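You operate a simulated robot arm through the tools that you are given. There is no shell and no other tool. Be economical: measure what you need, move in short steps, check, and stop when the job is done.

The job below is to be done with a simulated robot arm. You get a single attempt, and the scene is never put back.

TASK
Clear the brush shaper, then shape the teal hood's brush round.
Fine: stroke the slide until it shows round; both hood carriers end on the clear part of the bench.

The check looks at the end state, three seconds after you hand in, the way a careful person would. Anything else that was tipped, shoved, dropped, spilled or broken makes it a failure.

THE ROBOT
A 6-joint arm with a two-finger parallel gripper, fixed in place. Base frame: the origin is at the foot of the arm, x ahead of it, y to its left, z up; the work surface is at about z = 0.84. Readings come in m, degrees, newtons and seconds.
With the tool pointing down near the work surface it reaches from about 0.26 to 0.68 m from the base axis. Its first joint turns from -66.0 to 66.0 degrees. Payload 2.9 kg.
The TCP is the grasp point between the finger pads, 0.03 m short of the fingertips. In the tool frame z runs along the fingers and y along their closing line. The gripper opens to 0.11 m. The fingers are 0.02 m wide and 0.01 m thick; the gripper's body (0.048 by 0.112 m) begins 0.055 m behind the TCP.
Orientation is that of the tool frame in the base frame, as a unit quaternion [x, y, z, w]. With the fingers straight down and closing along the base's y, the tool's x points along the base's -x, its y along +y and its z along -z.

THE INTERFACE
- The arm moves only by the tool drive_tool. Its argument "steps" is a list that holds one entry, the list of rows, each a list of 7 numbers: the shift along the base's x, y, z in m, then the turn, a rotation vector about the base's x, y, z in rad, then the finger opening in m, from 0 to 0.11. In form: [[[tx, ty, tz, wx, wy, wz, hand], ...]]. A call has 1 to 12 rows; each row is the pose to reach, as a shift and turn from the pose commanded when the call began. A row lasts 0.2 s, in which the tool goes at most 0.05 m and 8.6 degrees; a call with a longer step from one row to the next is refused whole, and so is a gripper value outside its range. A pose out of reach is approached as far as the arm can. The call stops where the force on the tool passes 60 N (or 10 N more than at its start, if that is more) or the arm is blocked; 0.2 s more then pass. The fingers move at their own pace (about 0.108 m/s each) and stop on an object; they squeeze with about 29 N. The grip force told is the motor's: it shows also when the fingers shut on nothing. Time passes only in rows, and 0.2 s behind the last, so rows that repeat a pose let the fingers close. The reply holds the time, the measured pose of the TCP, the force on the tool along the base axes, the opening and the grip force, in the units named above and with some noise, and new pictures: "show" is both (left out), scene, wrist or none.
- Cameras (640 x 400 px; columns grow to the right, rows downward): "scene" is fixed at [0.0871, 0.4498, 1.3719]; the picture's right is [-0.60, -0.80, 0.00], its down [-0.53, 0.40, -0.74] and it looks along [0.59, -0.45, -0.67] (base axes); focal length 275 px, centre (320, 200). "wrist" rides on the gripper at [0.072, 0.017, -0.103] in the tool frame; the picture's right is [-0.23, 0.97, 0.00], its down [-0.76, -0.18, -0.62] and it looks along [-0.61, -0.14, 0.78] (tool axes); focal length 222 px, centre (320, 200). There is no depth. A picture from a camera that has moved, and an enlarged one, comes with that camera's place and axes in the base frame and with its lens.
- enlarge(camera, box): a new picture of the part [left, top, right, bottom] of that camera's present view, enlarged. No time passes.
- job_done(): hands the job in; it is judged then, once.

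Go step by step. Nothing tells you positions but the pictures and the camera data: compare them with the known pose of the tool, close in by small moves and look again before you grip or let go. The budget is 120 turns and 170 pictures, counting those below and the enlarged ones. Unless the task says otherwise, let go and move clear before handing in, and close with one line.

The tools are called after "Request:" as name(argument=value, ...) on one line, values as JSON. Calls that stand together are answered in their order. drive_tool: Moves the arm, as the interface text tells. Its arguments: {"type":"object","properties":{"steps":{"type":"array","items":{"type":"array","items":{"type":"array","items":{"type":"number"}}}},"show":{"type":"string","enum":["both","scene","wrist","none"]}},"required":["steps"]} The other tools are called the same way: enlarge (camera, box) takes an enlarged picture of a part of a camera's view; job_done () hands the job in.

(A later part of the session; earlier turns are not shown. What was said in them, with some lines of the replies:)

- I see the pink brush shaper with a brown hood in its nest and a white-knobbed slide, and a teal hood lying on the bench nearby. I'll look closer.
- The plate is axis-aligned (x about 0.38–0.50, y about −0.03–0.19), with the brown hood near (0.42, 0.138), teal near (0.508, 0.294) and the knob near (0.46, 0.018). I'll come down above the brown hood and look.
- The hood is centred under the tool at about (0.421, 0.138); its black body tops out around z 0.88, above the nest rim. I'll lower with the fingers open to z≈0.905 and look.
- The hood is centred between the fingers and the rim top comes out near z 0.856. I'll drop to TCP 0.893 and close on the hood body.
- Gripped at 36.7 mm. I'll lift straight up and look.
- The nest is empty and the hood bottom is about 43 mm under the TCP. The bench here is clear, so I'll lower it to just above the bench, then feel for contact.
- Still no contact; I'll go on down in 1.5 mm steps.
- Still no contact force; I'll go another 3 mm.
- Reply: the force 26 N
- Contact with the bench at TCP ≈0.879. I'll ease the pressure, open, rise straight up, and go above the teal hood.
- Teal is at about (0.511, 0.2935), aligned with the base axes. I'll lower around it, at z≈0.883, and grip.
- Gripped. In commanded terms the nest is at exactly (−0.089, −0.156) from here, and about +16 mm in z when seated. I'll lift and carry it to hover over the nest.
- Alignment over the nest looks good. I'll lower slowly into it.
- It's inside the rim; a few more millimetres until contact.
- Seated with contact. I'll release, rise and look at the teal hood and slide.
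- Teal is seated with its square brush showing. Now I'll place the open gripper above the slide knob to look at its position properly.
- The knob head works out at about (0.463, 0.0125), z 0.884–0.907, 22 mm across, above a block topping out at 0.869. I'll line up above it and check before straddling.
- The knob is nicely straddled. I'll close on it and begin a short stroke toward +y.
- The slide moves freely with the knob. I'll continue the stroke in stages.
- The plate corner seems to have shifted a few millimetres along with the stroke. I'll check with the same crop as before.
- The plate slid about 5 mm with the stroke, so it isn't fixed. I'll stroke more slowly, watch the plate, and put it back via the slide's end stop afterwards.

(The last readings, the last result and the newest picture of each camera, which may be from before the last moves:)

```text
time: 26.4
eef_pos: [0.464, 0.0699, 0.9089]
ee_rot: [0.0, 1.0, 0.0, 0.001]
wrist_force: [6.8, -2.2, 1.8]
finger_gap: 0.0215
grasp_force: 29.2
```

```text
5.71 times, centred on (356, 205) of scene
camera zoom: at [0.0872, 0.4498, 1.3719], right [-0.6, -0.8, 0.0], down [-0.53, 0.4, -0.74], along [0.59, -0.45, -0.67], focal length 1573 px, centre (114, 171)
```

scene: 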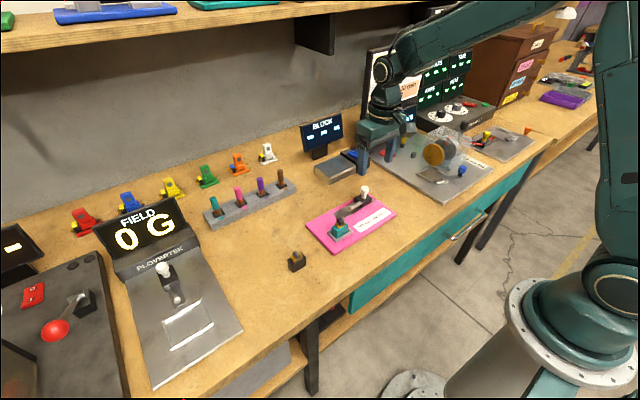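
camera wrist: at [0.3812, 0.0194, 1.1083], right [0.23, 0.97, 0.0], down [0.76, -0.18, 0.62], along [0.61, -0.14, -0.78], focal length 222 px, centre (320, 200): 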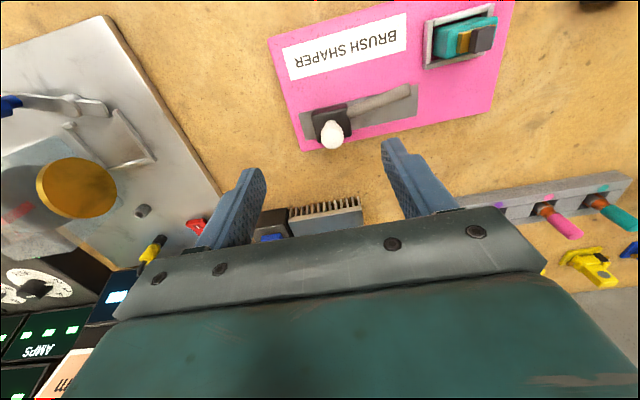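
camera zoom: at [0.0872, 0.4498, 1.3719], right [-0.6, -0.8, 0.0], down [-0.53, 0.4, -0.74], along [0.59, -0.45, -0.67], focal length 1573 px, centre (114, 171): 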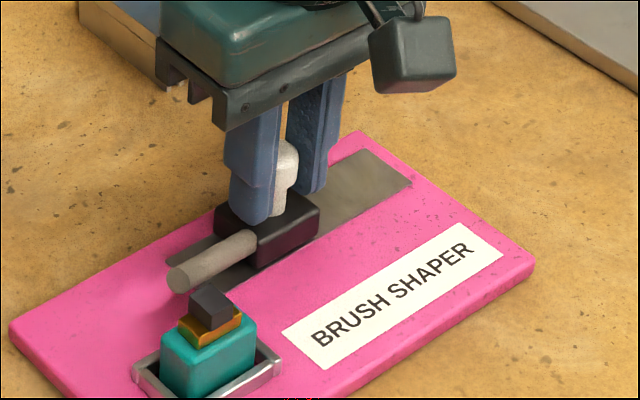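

The plate keeps dragging, so I'll stroke back (which should drag it back too), then stroke with some downward pressure on the knob to pin the plate.

Request:
drive_tool(steps=[[[0, -0.006, 0, 0, 0, 0, 0.01], [0, -0.012, 0, 0, 0, 0, 0.01], [0, -0.018, 0, 0, 0, 0, 0.01], [0, -0.024, 0, 0, 0, 0, 0.01], [0, -0.03, 0, 0, 0, 0, 0.01], [0, -0.036, 0, 0, 0, 0, 0.01], [0, -0.042, 0, 0, 0, 0, 0.01], [0, -0.048, 0, 0, 0, 0, 0.01], [0, -0.054, 0, 0, 0, 0, 0.01], [0, -0.06, 0, 0, 0, 0, 0.01], [0, -0.06, 0, 0, 0, 0, 0.01]]], show="none")

Request:
enlarge(camera="scene", box=[300, 170, 412, 240])

Request:
enlarge(camera="scene", box=[330, 160, 426, 220])

```text
time: 28.8
eef_pos: [0.4637, 0.0111, 0.9102]
ee_rot: [0.0, 1.0, 0.0, -0.001]
wrist_force: [1.1, 5.5, 0.0]
finger_gap: 0.0214
grasp_force: 29.0
```

```text
5.71 times, centred on (356, 205) of scene
camera zoom: at [0.0872, 0.45, 1.3719], right [-0.6, -0.8, 0.0], down [-0.53, 0.4, -0.74], along [0.59, -0.45, -0.67], focal length 1573 px, centre (114, 171)
```

zoom: 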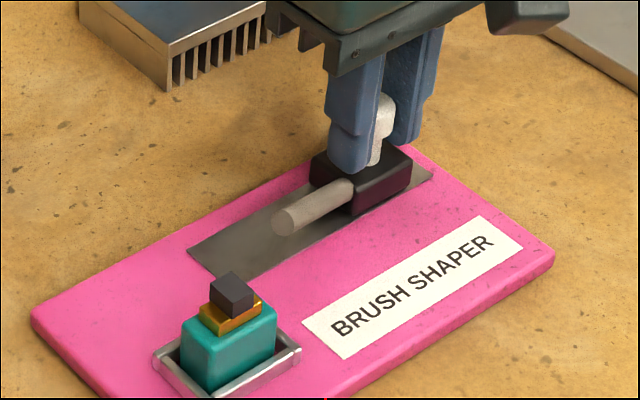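

```text
6.67 times, centred on (378, 190) of scene
camera zoom: at [0.0872, 0.45, 1.3719], right [-0.6, -0.8, 0.0], down [-0.53, 0.4, -0.74], along [0.59, -0.45, -0.67], focal length 1835 px, centre (-67, 267)
```

zoom: 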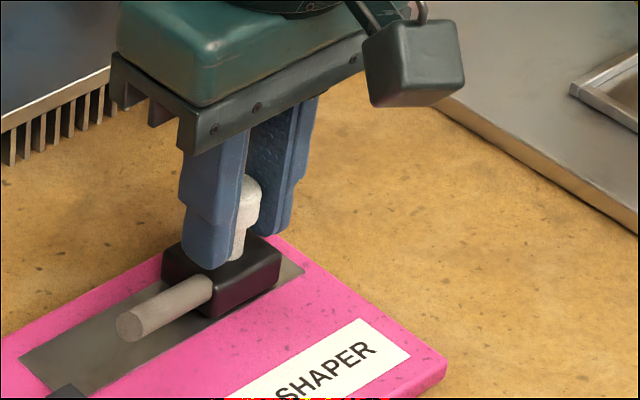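

The plate is back where it was. Now I'll stroke forward while pressing down lightly.

Request:
drive_tool(steps=[[[0, 0, -0.0015, 0, 0, 0, 0.01], [0, 0.001, -0.002, 0, 0, 0, 0.01], [0, 0.006, -0.002, 0, 0, 0, 0.01], [0, 0.012, -0.002, 0, 0, 0, 0.01], [0, 0.018, -0.002, 0, 0, 0, 0.01], [0, 0.024, -0.002, 0, 0, 0, 0.01], [0, 0.03, -0.002, 0, 0, 0, 0.01]]], show="none")

Request:
enlarge(camera="scene", box=[300, 170, 412, 240])

```text
time: 30.4
eef_pos: [0.4641, 0.0409, 0.909]
ee_rot: [0.0, 1.0, 0.0, -0.001]
wrist_force: [-7.8, -2.7, 24.4]
finger_gap: 0.0214
grasp_force: 29.1
```

```text
5.71 times, centred on (356, 205) of scene
camera zoom: at [0.0865, 0.4497, 1.372], right [-0.6, -0.8, 0.0], down [-0.53, 0.4, -0.74], along [0.59, -0.45, -0.67], focal length 1573 px, centre (114, 171)
```

zoom: 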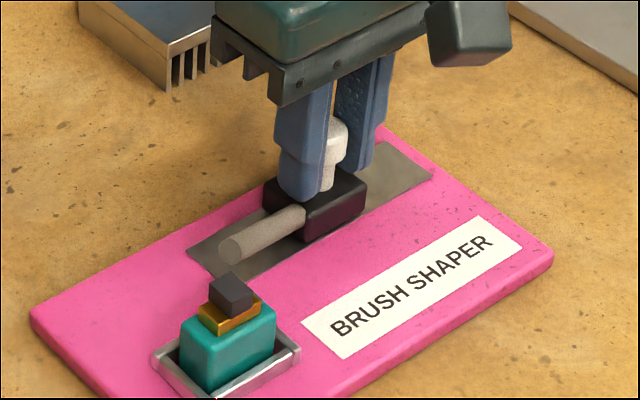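

Pressing works: the plate stays put. I'll continue the stroke to the far end.

Request:
drive_tool(steps=[[[0, 0.006, 0, 0, 0, 0, 0.01], [0, 0.012, 0, 0, 0, 0, 0.01], [0, 0.018, 0, 0, 0, 0, 0.01], [0, 0.024, 0, 0, 0, 0, 0.01], [0, 0.03, 0, 0, 0, 0, 0.01]]], show="none")

Request:
enlarge(camera="scene", box=[300, 170, 412, 240])

```text
time: 31.6
eef_pos: [0.4641, 0.0697, 0.9086]
ee_rot: [0.001, 1.0, -0.001, 0.0]
wrist_force: [0.9, -13.0, 9.7]
finger_gap: 0.0218
grasp_force: 28.6
```

```text
5.71 times, centred on (356, 205) of scene
camera zoom: at [0.0869, 0.4495, 1.3721], right [-0.6, -0.8, 0.0], down [-0.53, 0.4, -0.74], along [0.59, -0.45, -0.67], focal length 1573 px, centre (114, 171)
```

zoom: 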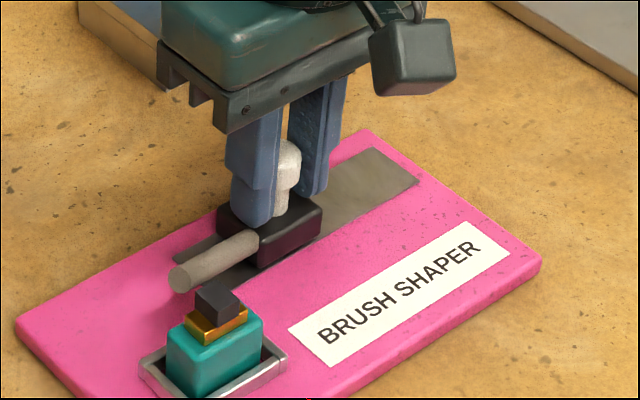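

The plate moved only in the second half: the slide's travel is just ~34 mm, and I had been pushing against its end stop. I'll stroke back to the start stop, which also puts the plate back, then look at the brush.

Request:
drive_tool(steps=[[[0, -0.006, 0.002, 0, 0, 0, 0.01], [0, -0.012, 0.002, 0, 0, 0, 0.01], [0, -0.018, 0.002, 0, 0, 0, 0.01], [0, -0.024, 0.002, 0, 0, 0, 0.01], [0, -0.03, 0.002, 0, 0, 0, 0.01], [0, -0.036, 0.002, 0, 0, 0, 0.01], [0, -0.042, 0.002, 0, 0, 0, 0.01], [0, -0.048, 0.002, 0, 0, 0, 0.01], [0, -0.054, 0.002, 0, 0, 0, 0.01], [0, -0.06, 0.002, 0, 0, 0, 0.01], [0, -0.06, 0.002, 0, 0, 0, 0.01]]], show="none")

Request:
enlarge(camera="scene", box=[300, 170, 412, 240])

Request:
enlarge(camera="scene", box=[320, 206, 360, 231])

```text
time: 34.0
eef_pos: [0.4627, 0.0094, 0.9096]
ee_rot: [0.0, 1.0, 0.001, -0.001]
wrist_force: [-0.5, 1.4, 0.4]
finger_gap: 0.0217
grasp_force: 29.1
```

```text
5.71 times, centred on (356, 205) of scene
camera zoom: at [0.0873, 0.4499, 1.3719], right [-0.6, -0.8, 0.0], down [-0.53, 0.4, -0.74], along [0.59, -0.45, -0.67], focal length 1573 px, centre (114, 171)
```

zoom: 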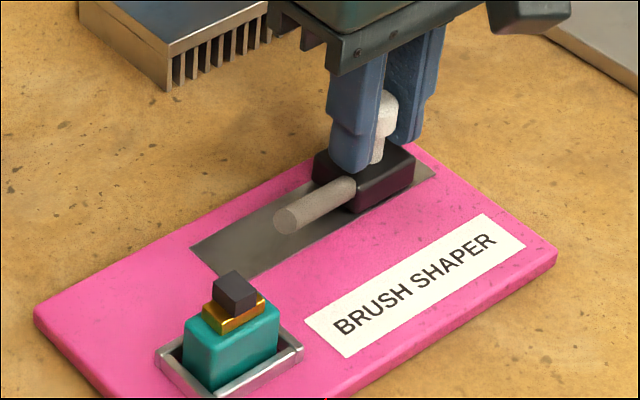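

```text
16.00 times, centred on (340, 218) of scene
camera zoom: at [0.0873, 0.4499, 1.3719], right [-0.6, -0.8, 0.0], down [-0.53, 0.4, -0.74], along [0.59, -0.45, -0.67], focal length 4404 px, centre (0, -96)
```

zoom: 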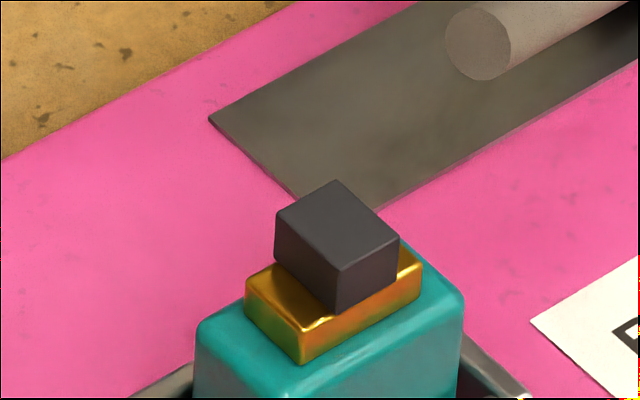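

The plate is within ~1 mm of its original spot, and the brush is still square after two strokes. I'll do more strokes within the travel.

Request:
drive_tool(steps=[[[0, 0.01, 0, 0, 0, 0, 0.01], [0, 0.02, 0, 0, 0, 0, 0.01], [0, 0.03, 0, 0, 0, 0, 0.01], [0, 0.036, 0, 0, 0, 0, 0.01], [0, 0.036, 0, 0, 0, 0, 0.01], [0, 0.026, 0, 0, 0, 0, 0.01], [0, 0.016, 0, 0, 0, 0, 0.01], [0, 0.006, 0, 0, 0, 0, 0.01], [0, 0.001, 0, 0, 0, 0, 0.01], [0, 0.001, 0, 0, 0, 0, 0.01]]], show="none")

Request:
enlarge(camera="scene", box=[300, 170, 412, 240])

```text
time: 36.2
eef_pos: [0.4629, 0.0106, 0.9093]
ee_rot: [0.001, 1.0, -0.001, -0.001]
wrist_force: [-1.1, 1.9, 0.6]
finger_gap: 0.0216
grasp_force: 29.0
```

```text
5.71 times, centred on (356, 205) of scene
camera zoom: at [0.0873, 0.4499, 1.3719], right [-0.6, -0.8, 0.0], down [-0.53, 0.4, -0.74], along [0.59, -0.45, -0.67], focal length 1573 px, centre (114, 171)
```

zoom: 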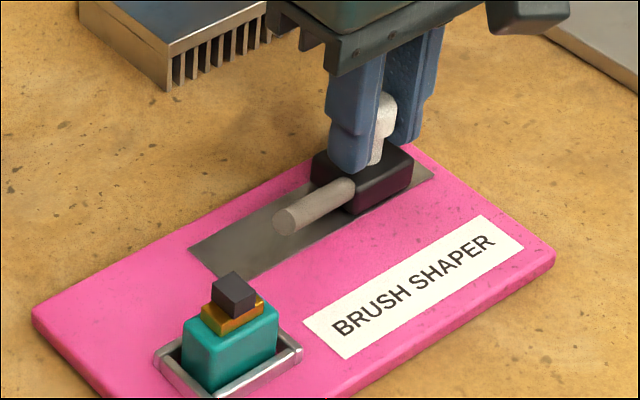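

Plate position holds. Still square; two more quicker strokes.

Request:
drive_tool(steps=[[[0, 0.014, 0, 0, 0, 0, 0.01], [0, 0.028, 0, 0, 0, 0, 0.01], [0, 0.036, 0, 0, 0, 0, 0.01], [0, 0.022, 0, 0, 0, 0, 0.01], [0, 0.008, 0, 0, 0, 0, 0.01], [0, 0, 0, 0, 0, 0, 0.01], [0, 0.014, 0, 0, 0, 0, 0.01], [0, 0.028, 0, 0, 0, 0, 0.01], [0, 0.036, 0, 0, 0, 0, 0.01], [0, 0.022, 0, 0, 0, 0, 0.01], [0, 0.008, 0, 0, 0, 0, 0.01], [0, 0, 0, 0, 0, 0, 0.01]]], show="none")

Request:
enlarge(camera="scene", box=[300, 170, 412, 240])

Request:
enlarge(camera="scene", box=[320, 206, 360, 231])

```text
time: 38.8
eef_pos: [0.4653, 0.0127, 0.9099]
ee_rot: [-0.001, 1.0, 0.0, 0.0]
wrist_force: [0.1, -0.4, 0.0]
finger_gap: 0.0213
grasp_force: 28.7
```

```text
5.71 times, centred on (356, 205) of scene
camera zoom: at [0.0872, 0.4498, 1.3719], right [-0.6, -0.8, 0.0], down [-0.53, 0.4, -0.74], along [0.59, -0.45, -0.67], focal length 1573 px, centre (114, 171)
```

zoom: 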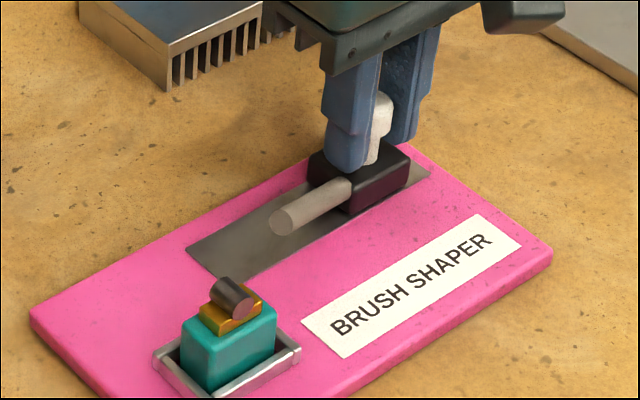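

```text
16.00 times, centred on (340, 218) of scene
camera zoom: at [0.0872, 0.4498, 1.3719], right [-0.6, -0.8, 0.0], down [-0.53, 0.4, -0.74], along [0.59, -0.45, -0.67], focal length 4404 px, centre (0, -96)
```

zoom: 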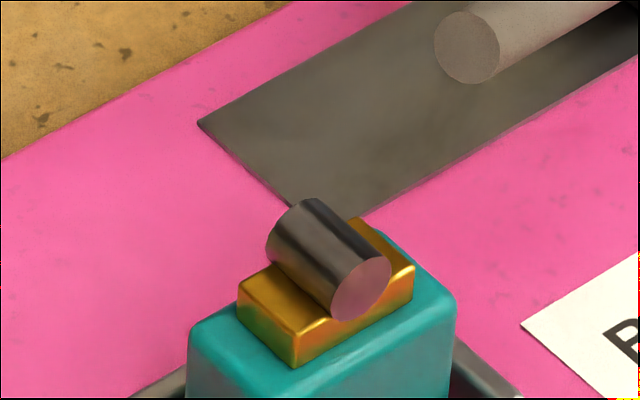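

The brush now shows round, and the plate is back at its original spot. I'll let go of the knob, rise and move over the teal hood.

Request:
drive_tool(steps=[[[0, 0, 0, 0, 0, 0, 0.03], [0, 0, 0, 0, 0, 0, 0.06], [0, 0, 0, 0, 0, 0, 0.06], [0, 0, 0.04, 0, 0, 0, 0.065], [0, 0, 0.08, 0, 0, 0, 0.065], [-0.015, 0.045, 0.08, 0, 0, 0, 0.065], [-0.03, 0.09, 0.08, 0, 0, 0, 0.065], [-0.0415, 0.126, 0.08, 0, 0, 0, 0.065], [-0.0415, 0.126, 0.04, 0, 0, 0, 0.065], [-0.0415, 0.126, 0.02, 0, 0, 0, 0.065], [-0.0415, 0.126, 0.02, 0, 0, 0, 0.065]]])

Request:
enlarge(camera="wrist", box=[200, 60, 456, 220])

```text
time: 41.2
eef_pos: [0.4211, 0.1386, 0.9287]
ee_rot: [0.001, 1.0, 0.0, 0.0]
wrist_force: [0.3, 0.6, 0.4]
finger_gap: 0.065
grasp_force: 0.0
camera wrist: at [0.3503, 0.155, 1.0307], right [0.23, 0.97, 0.0], down [0.76, -0.18, 0.62], along [0.61, -0.14, -0.78], focal length 222 px, centre (320, 200)
```

scene: 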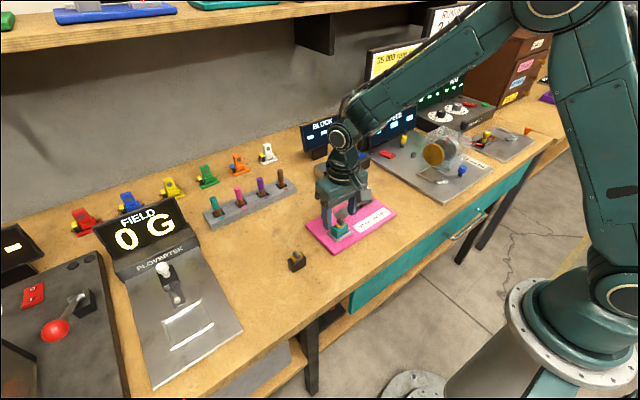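
wrist: 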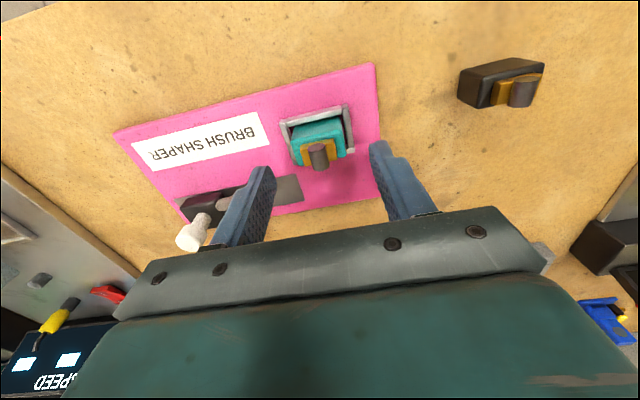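

```text
2.50 times, centred on (328, 140) of wrist
camera zoom: at [0.3503, 0.155, 1.0307], right [0.23, 0.97, 0.0], down [0.76, -0.18, 0.62], along [0.61, -0.14, -0.78], focal length 555 px, centre (300, 350)
```

zoom: 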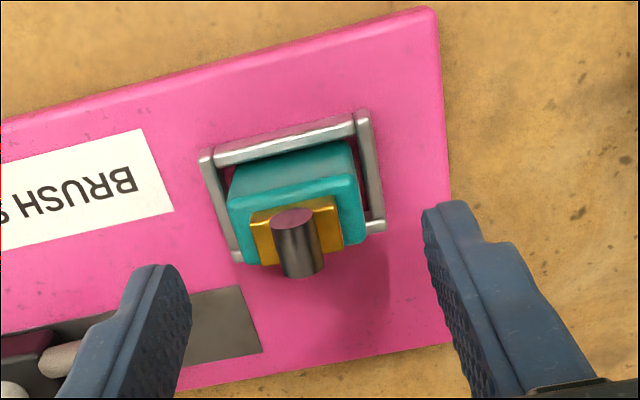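

Centred over the teal hood. Lower to z≈0.898 and grip.

Request:
drive_tool(steps=[[[0, 0, -0.015, 0, 0, 0, 0.065], [0, 0, -0.028, 0, 0, 0, 0.065], [0, 0, -0.031, 0, 0, 0, 0.065], [0, 0, -0.031, 0, 0, 0, 0.045], [0, 0, -0.031, 0, 0, 0, 0.025], [0, 0, -0.031, 0, 0, 0, 0.02], [0, 0, -0.031, 0, 0, 0, 0.02]]], show="none")

Request:
enlarge(camera="wrist", box=[200, 60, 456, 220])

```text
time: 42.8
eef_pos: [0.4223, 0.1372, 0.8978]
ee_rot: [0.0, 1.0, 0.0, 0.001]
wrist_force: [0.2, -0.9, -0.2]
finger_gap: 0.0369
grasp_force: 29.1
```

```text
2.50 times, centred on (328, 140) of wrist
camera zoom: at [0.3495, 0.1545, 1.0003], right [0.23, 0.97, 0.0], down [0.76, -0.18, 0.62], along [0.61, -0.14, -0.78], focal length 555 px, centre (300, 350)
```

zoom: 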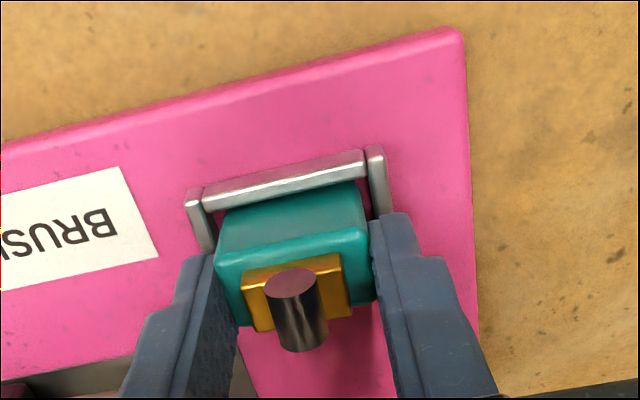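

Gripped. Lift out and carry back to teal's old spot on the clear bench, hovering just above.

Request:
drive_tool(steps=[[[0, 0, 0.015, 0, 0, 0, 0.02], [0, 0, 0.035, 0, 0, 0, 0.02], [0, 0, 0.07, 0, 0, 0, 0.02], [0.02, 0.035, 0.07, 0, 0, 0, 0.02], [0.04, 0.07, 0.07, 0, 0, 0, 0.02], [0.06, 0.11, 0.07, 0, 0, 0, 0.02], [0.08, 0.145, 0.07, 0, 0, 0, 0.02], [0.089, 0.158, 0.07, 0, 0, 0, 0.02], [0.089, 0.158, 0.03, 0, 0, 0, 0.02], [0.089, 0.158, 0.0, 0, 0, 0, 0.02], [0.089, 0.158, -0.009, 0, 0, 0, 0.02], [0.089, 0.158, -0.01, 0, 0, 0, 0.02]]], show="scene")

Request:
enlarge(camera="scene", box=[230, 190, 358, 270])

```text
time: 45.4
eef_pos: [0.5114, 0.2971, 0.8877]
ee_rot: [-0.001, 1.0, 0.0, 0.0]
wrist_force: [0.6, -0.2, 0.1]
finger_gap: 0.0367
grasp_force: 29.2
```

scene: 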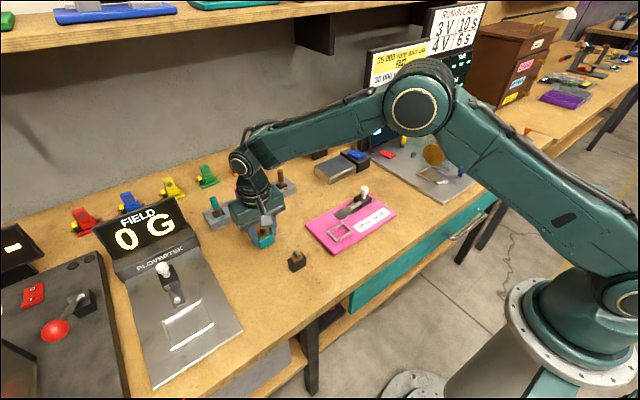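

```text
5.00 times, centred on (294, 230) of scene
camera zoom: at [0.0871, 0.4498, 1.3719], right [-0.6, -0.8, 0.0], down [-0.53, 0.4, -0.74], along [0.59, -0.45, -0.67], focal length 1376 px, centre (450, 50)
```

zoom: 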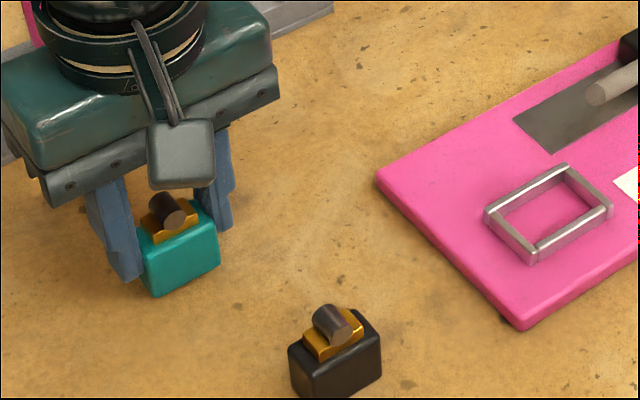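

Request:
drive_tool(steps=[[[0, 0, -0.002, 0, 0, 0, 0.02], [0, 0, -0.003, 0, 0, 0, 0.02], [0, 0, -0.004, 0, 0, 0, 0.02], [0, 0, -0.005, 0, 0, 0, 0.02]]], show="none")

```text
time: 46.4
eef_pos: [0.5113, 0.2961, 0.8836]
ee_rot: [0.0, 1.0, 0.0, 0.0]
wrist_force: [-1.0, -0.1, 6.4]
finger_gap: 0.0369
grasp_force: 29.2
```

Light contact with the bench. Release, rise straight up and check everything.

Request:
drive_tool(steps=[[[0, 0, 0, 0, 0, 0, 0.037], [0, 0, 0, 0, 0, 0, 0.05], [0, 0, 0, 0, 0, 0, 0.065], [0, 0, 0, 0, 0, 0, 0.065], [0, 0, 0.04, 0, 0, 0, 0.065], [0, 0, 0.085, 0, 0, 0, 0.065], [0, 0, 0.13, 0, 0, 0, 0.065], [0, 0, 0.18, 0, 0, 0, 0.065], [0, 0, 0.22, 0, 0, 0, 0.065], [0, 0, 0.22, 0, 0, 0, 0.065]]])

Request:
enlarge(camera="scene", box=[240, 170, 400, 270])

```text
time: 48.6
eef_pos: [0.5112, 0.2962, 1.1034]
ee_rot: [-0.001, 1.0, 0.0, 0.0]
wrist_force: [-0.3, 0.5, -0.4]
finger_gap: 0.0648
grasp_force: 0.1
camera wrist: at [0.44, 0.3125, 1.2037], right [0.23, 0.97, 0.0], down [0.76, -0.18, 0.62], along [0.61, -0.14, -0.78], focal length 222 px, centre (320, 200)
```

scene: 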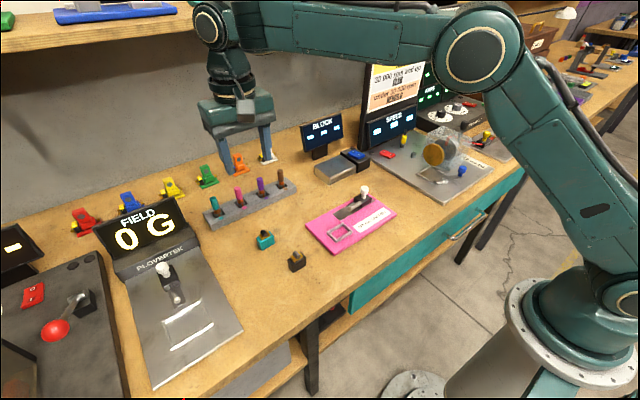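
wrist: 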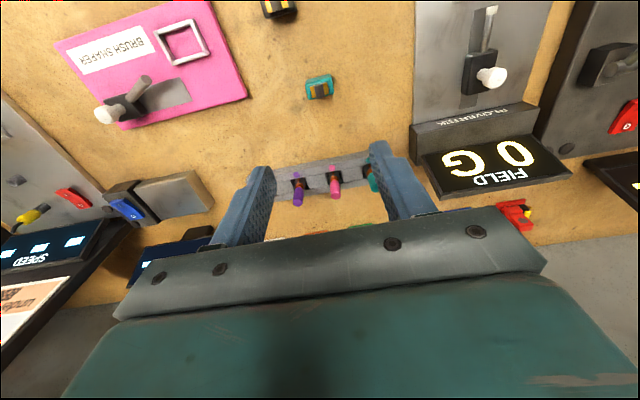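

```text
4.00 times, centred on (320, 220) of scene
camera zoom: at [0.0871, 0.4498, 1.3719], right [-0.6, -0.8, 0.0], down [-0.53, 0.4, -0.74], along [0.59, -0.45, -0.67], focal length 1101 px, centre (320, 120)
```

zoom: 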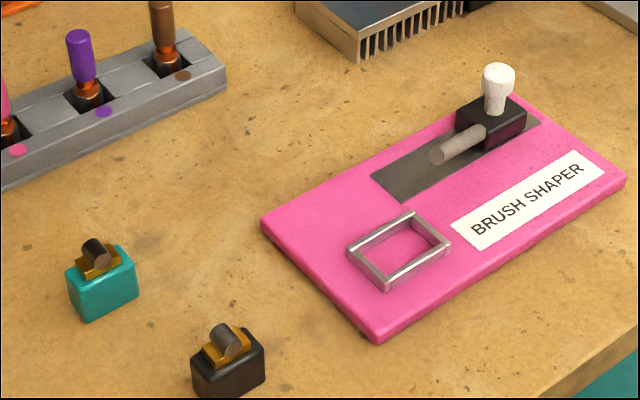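

Both hoods stand upright on the clear bench, teal's brush is round, the shaper is empty and the plate matches its starting image. Handing in.

Request:
job_done()

```text
The job is handed in.
```

The brush shaper is clear, the teal hood's brush shows round, and both hood carriers stand upright on the clear part of the bench. While I was stroking, the shaper plate slid up to about 9 mm. I dragged it back, and it now looks the same as in the starting picture.
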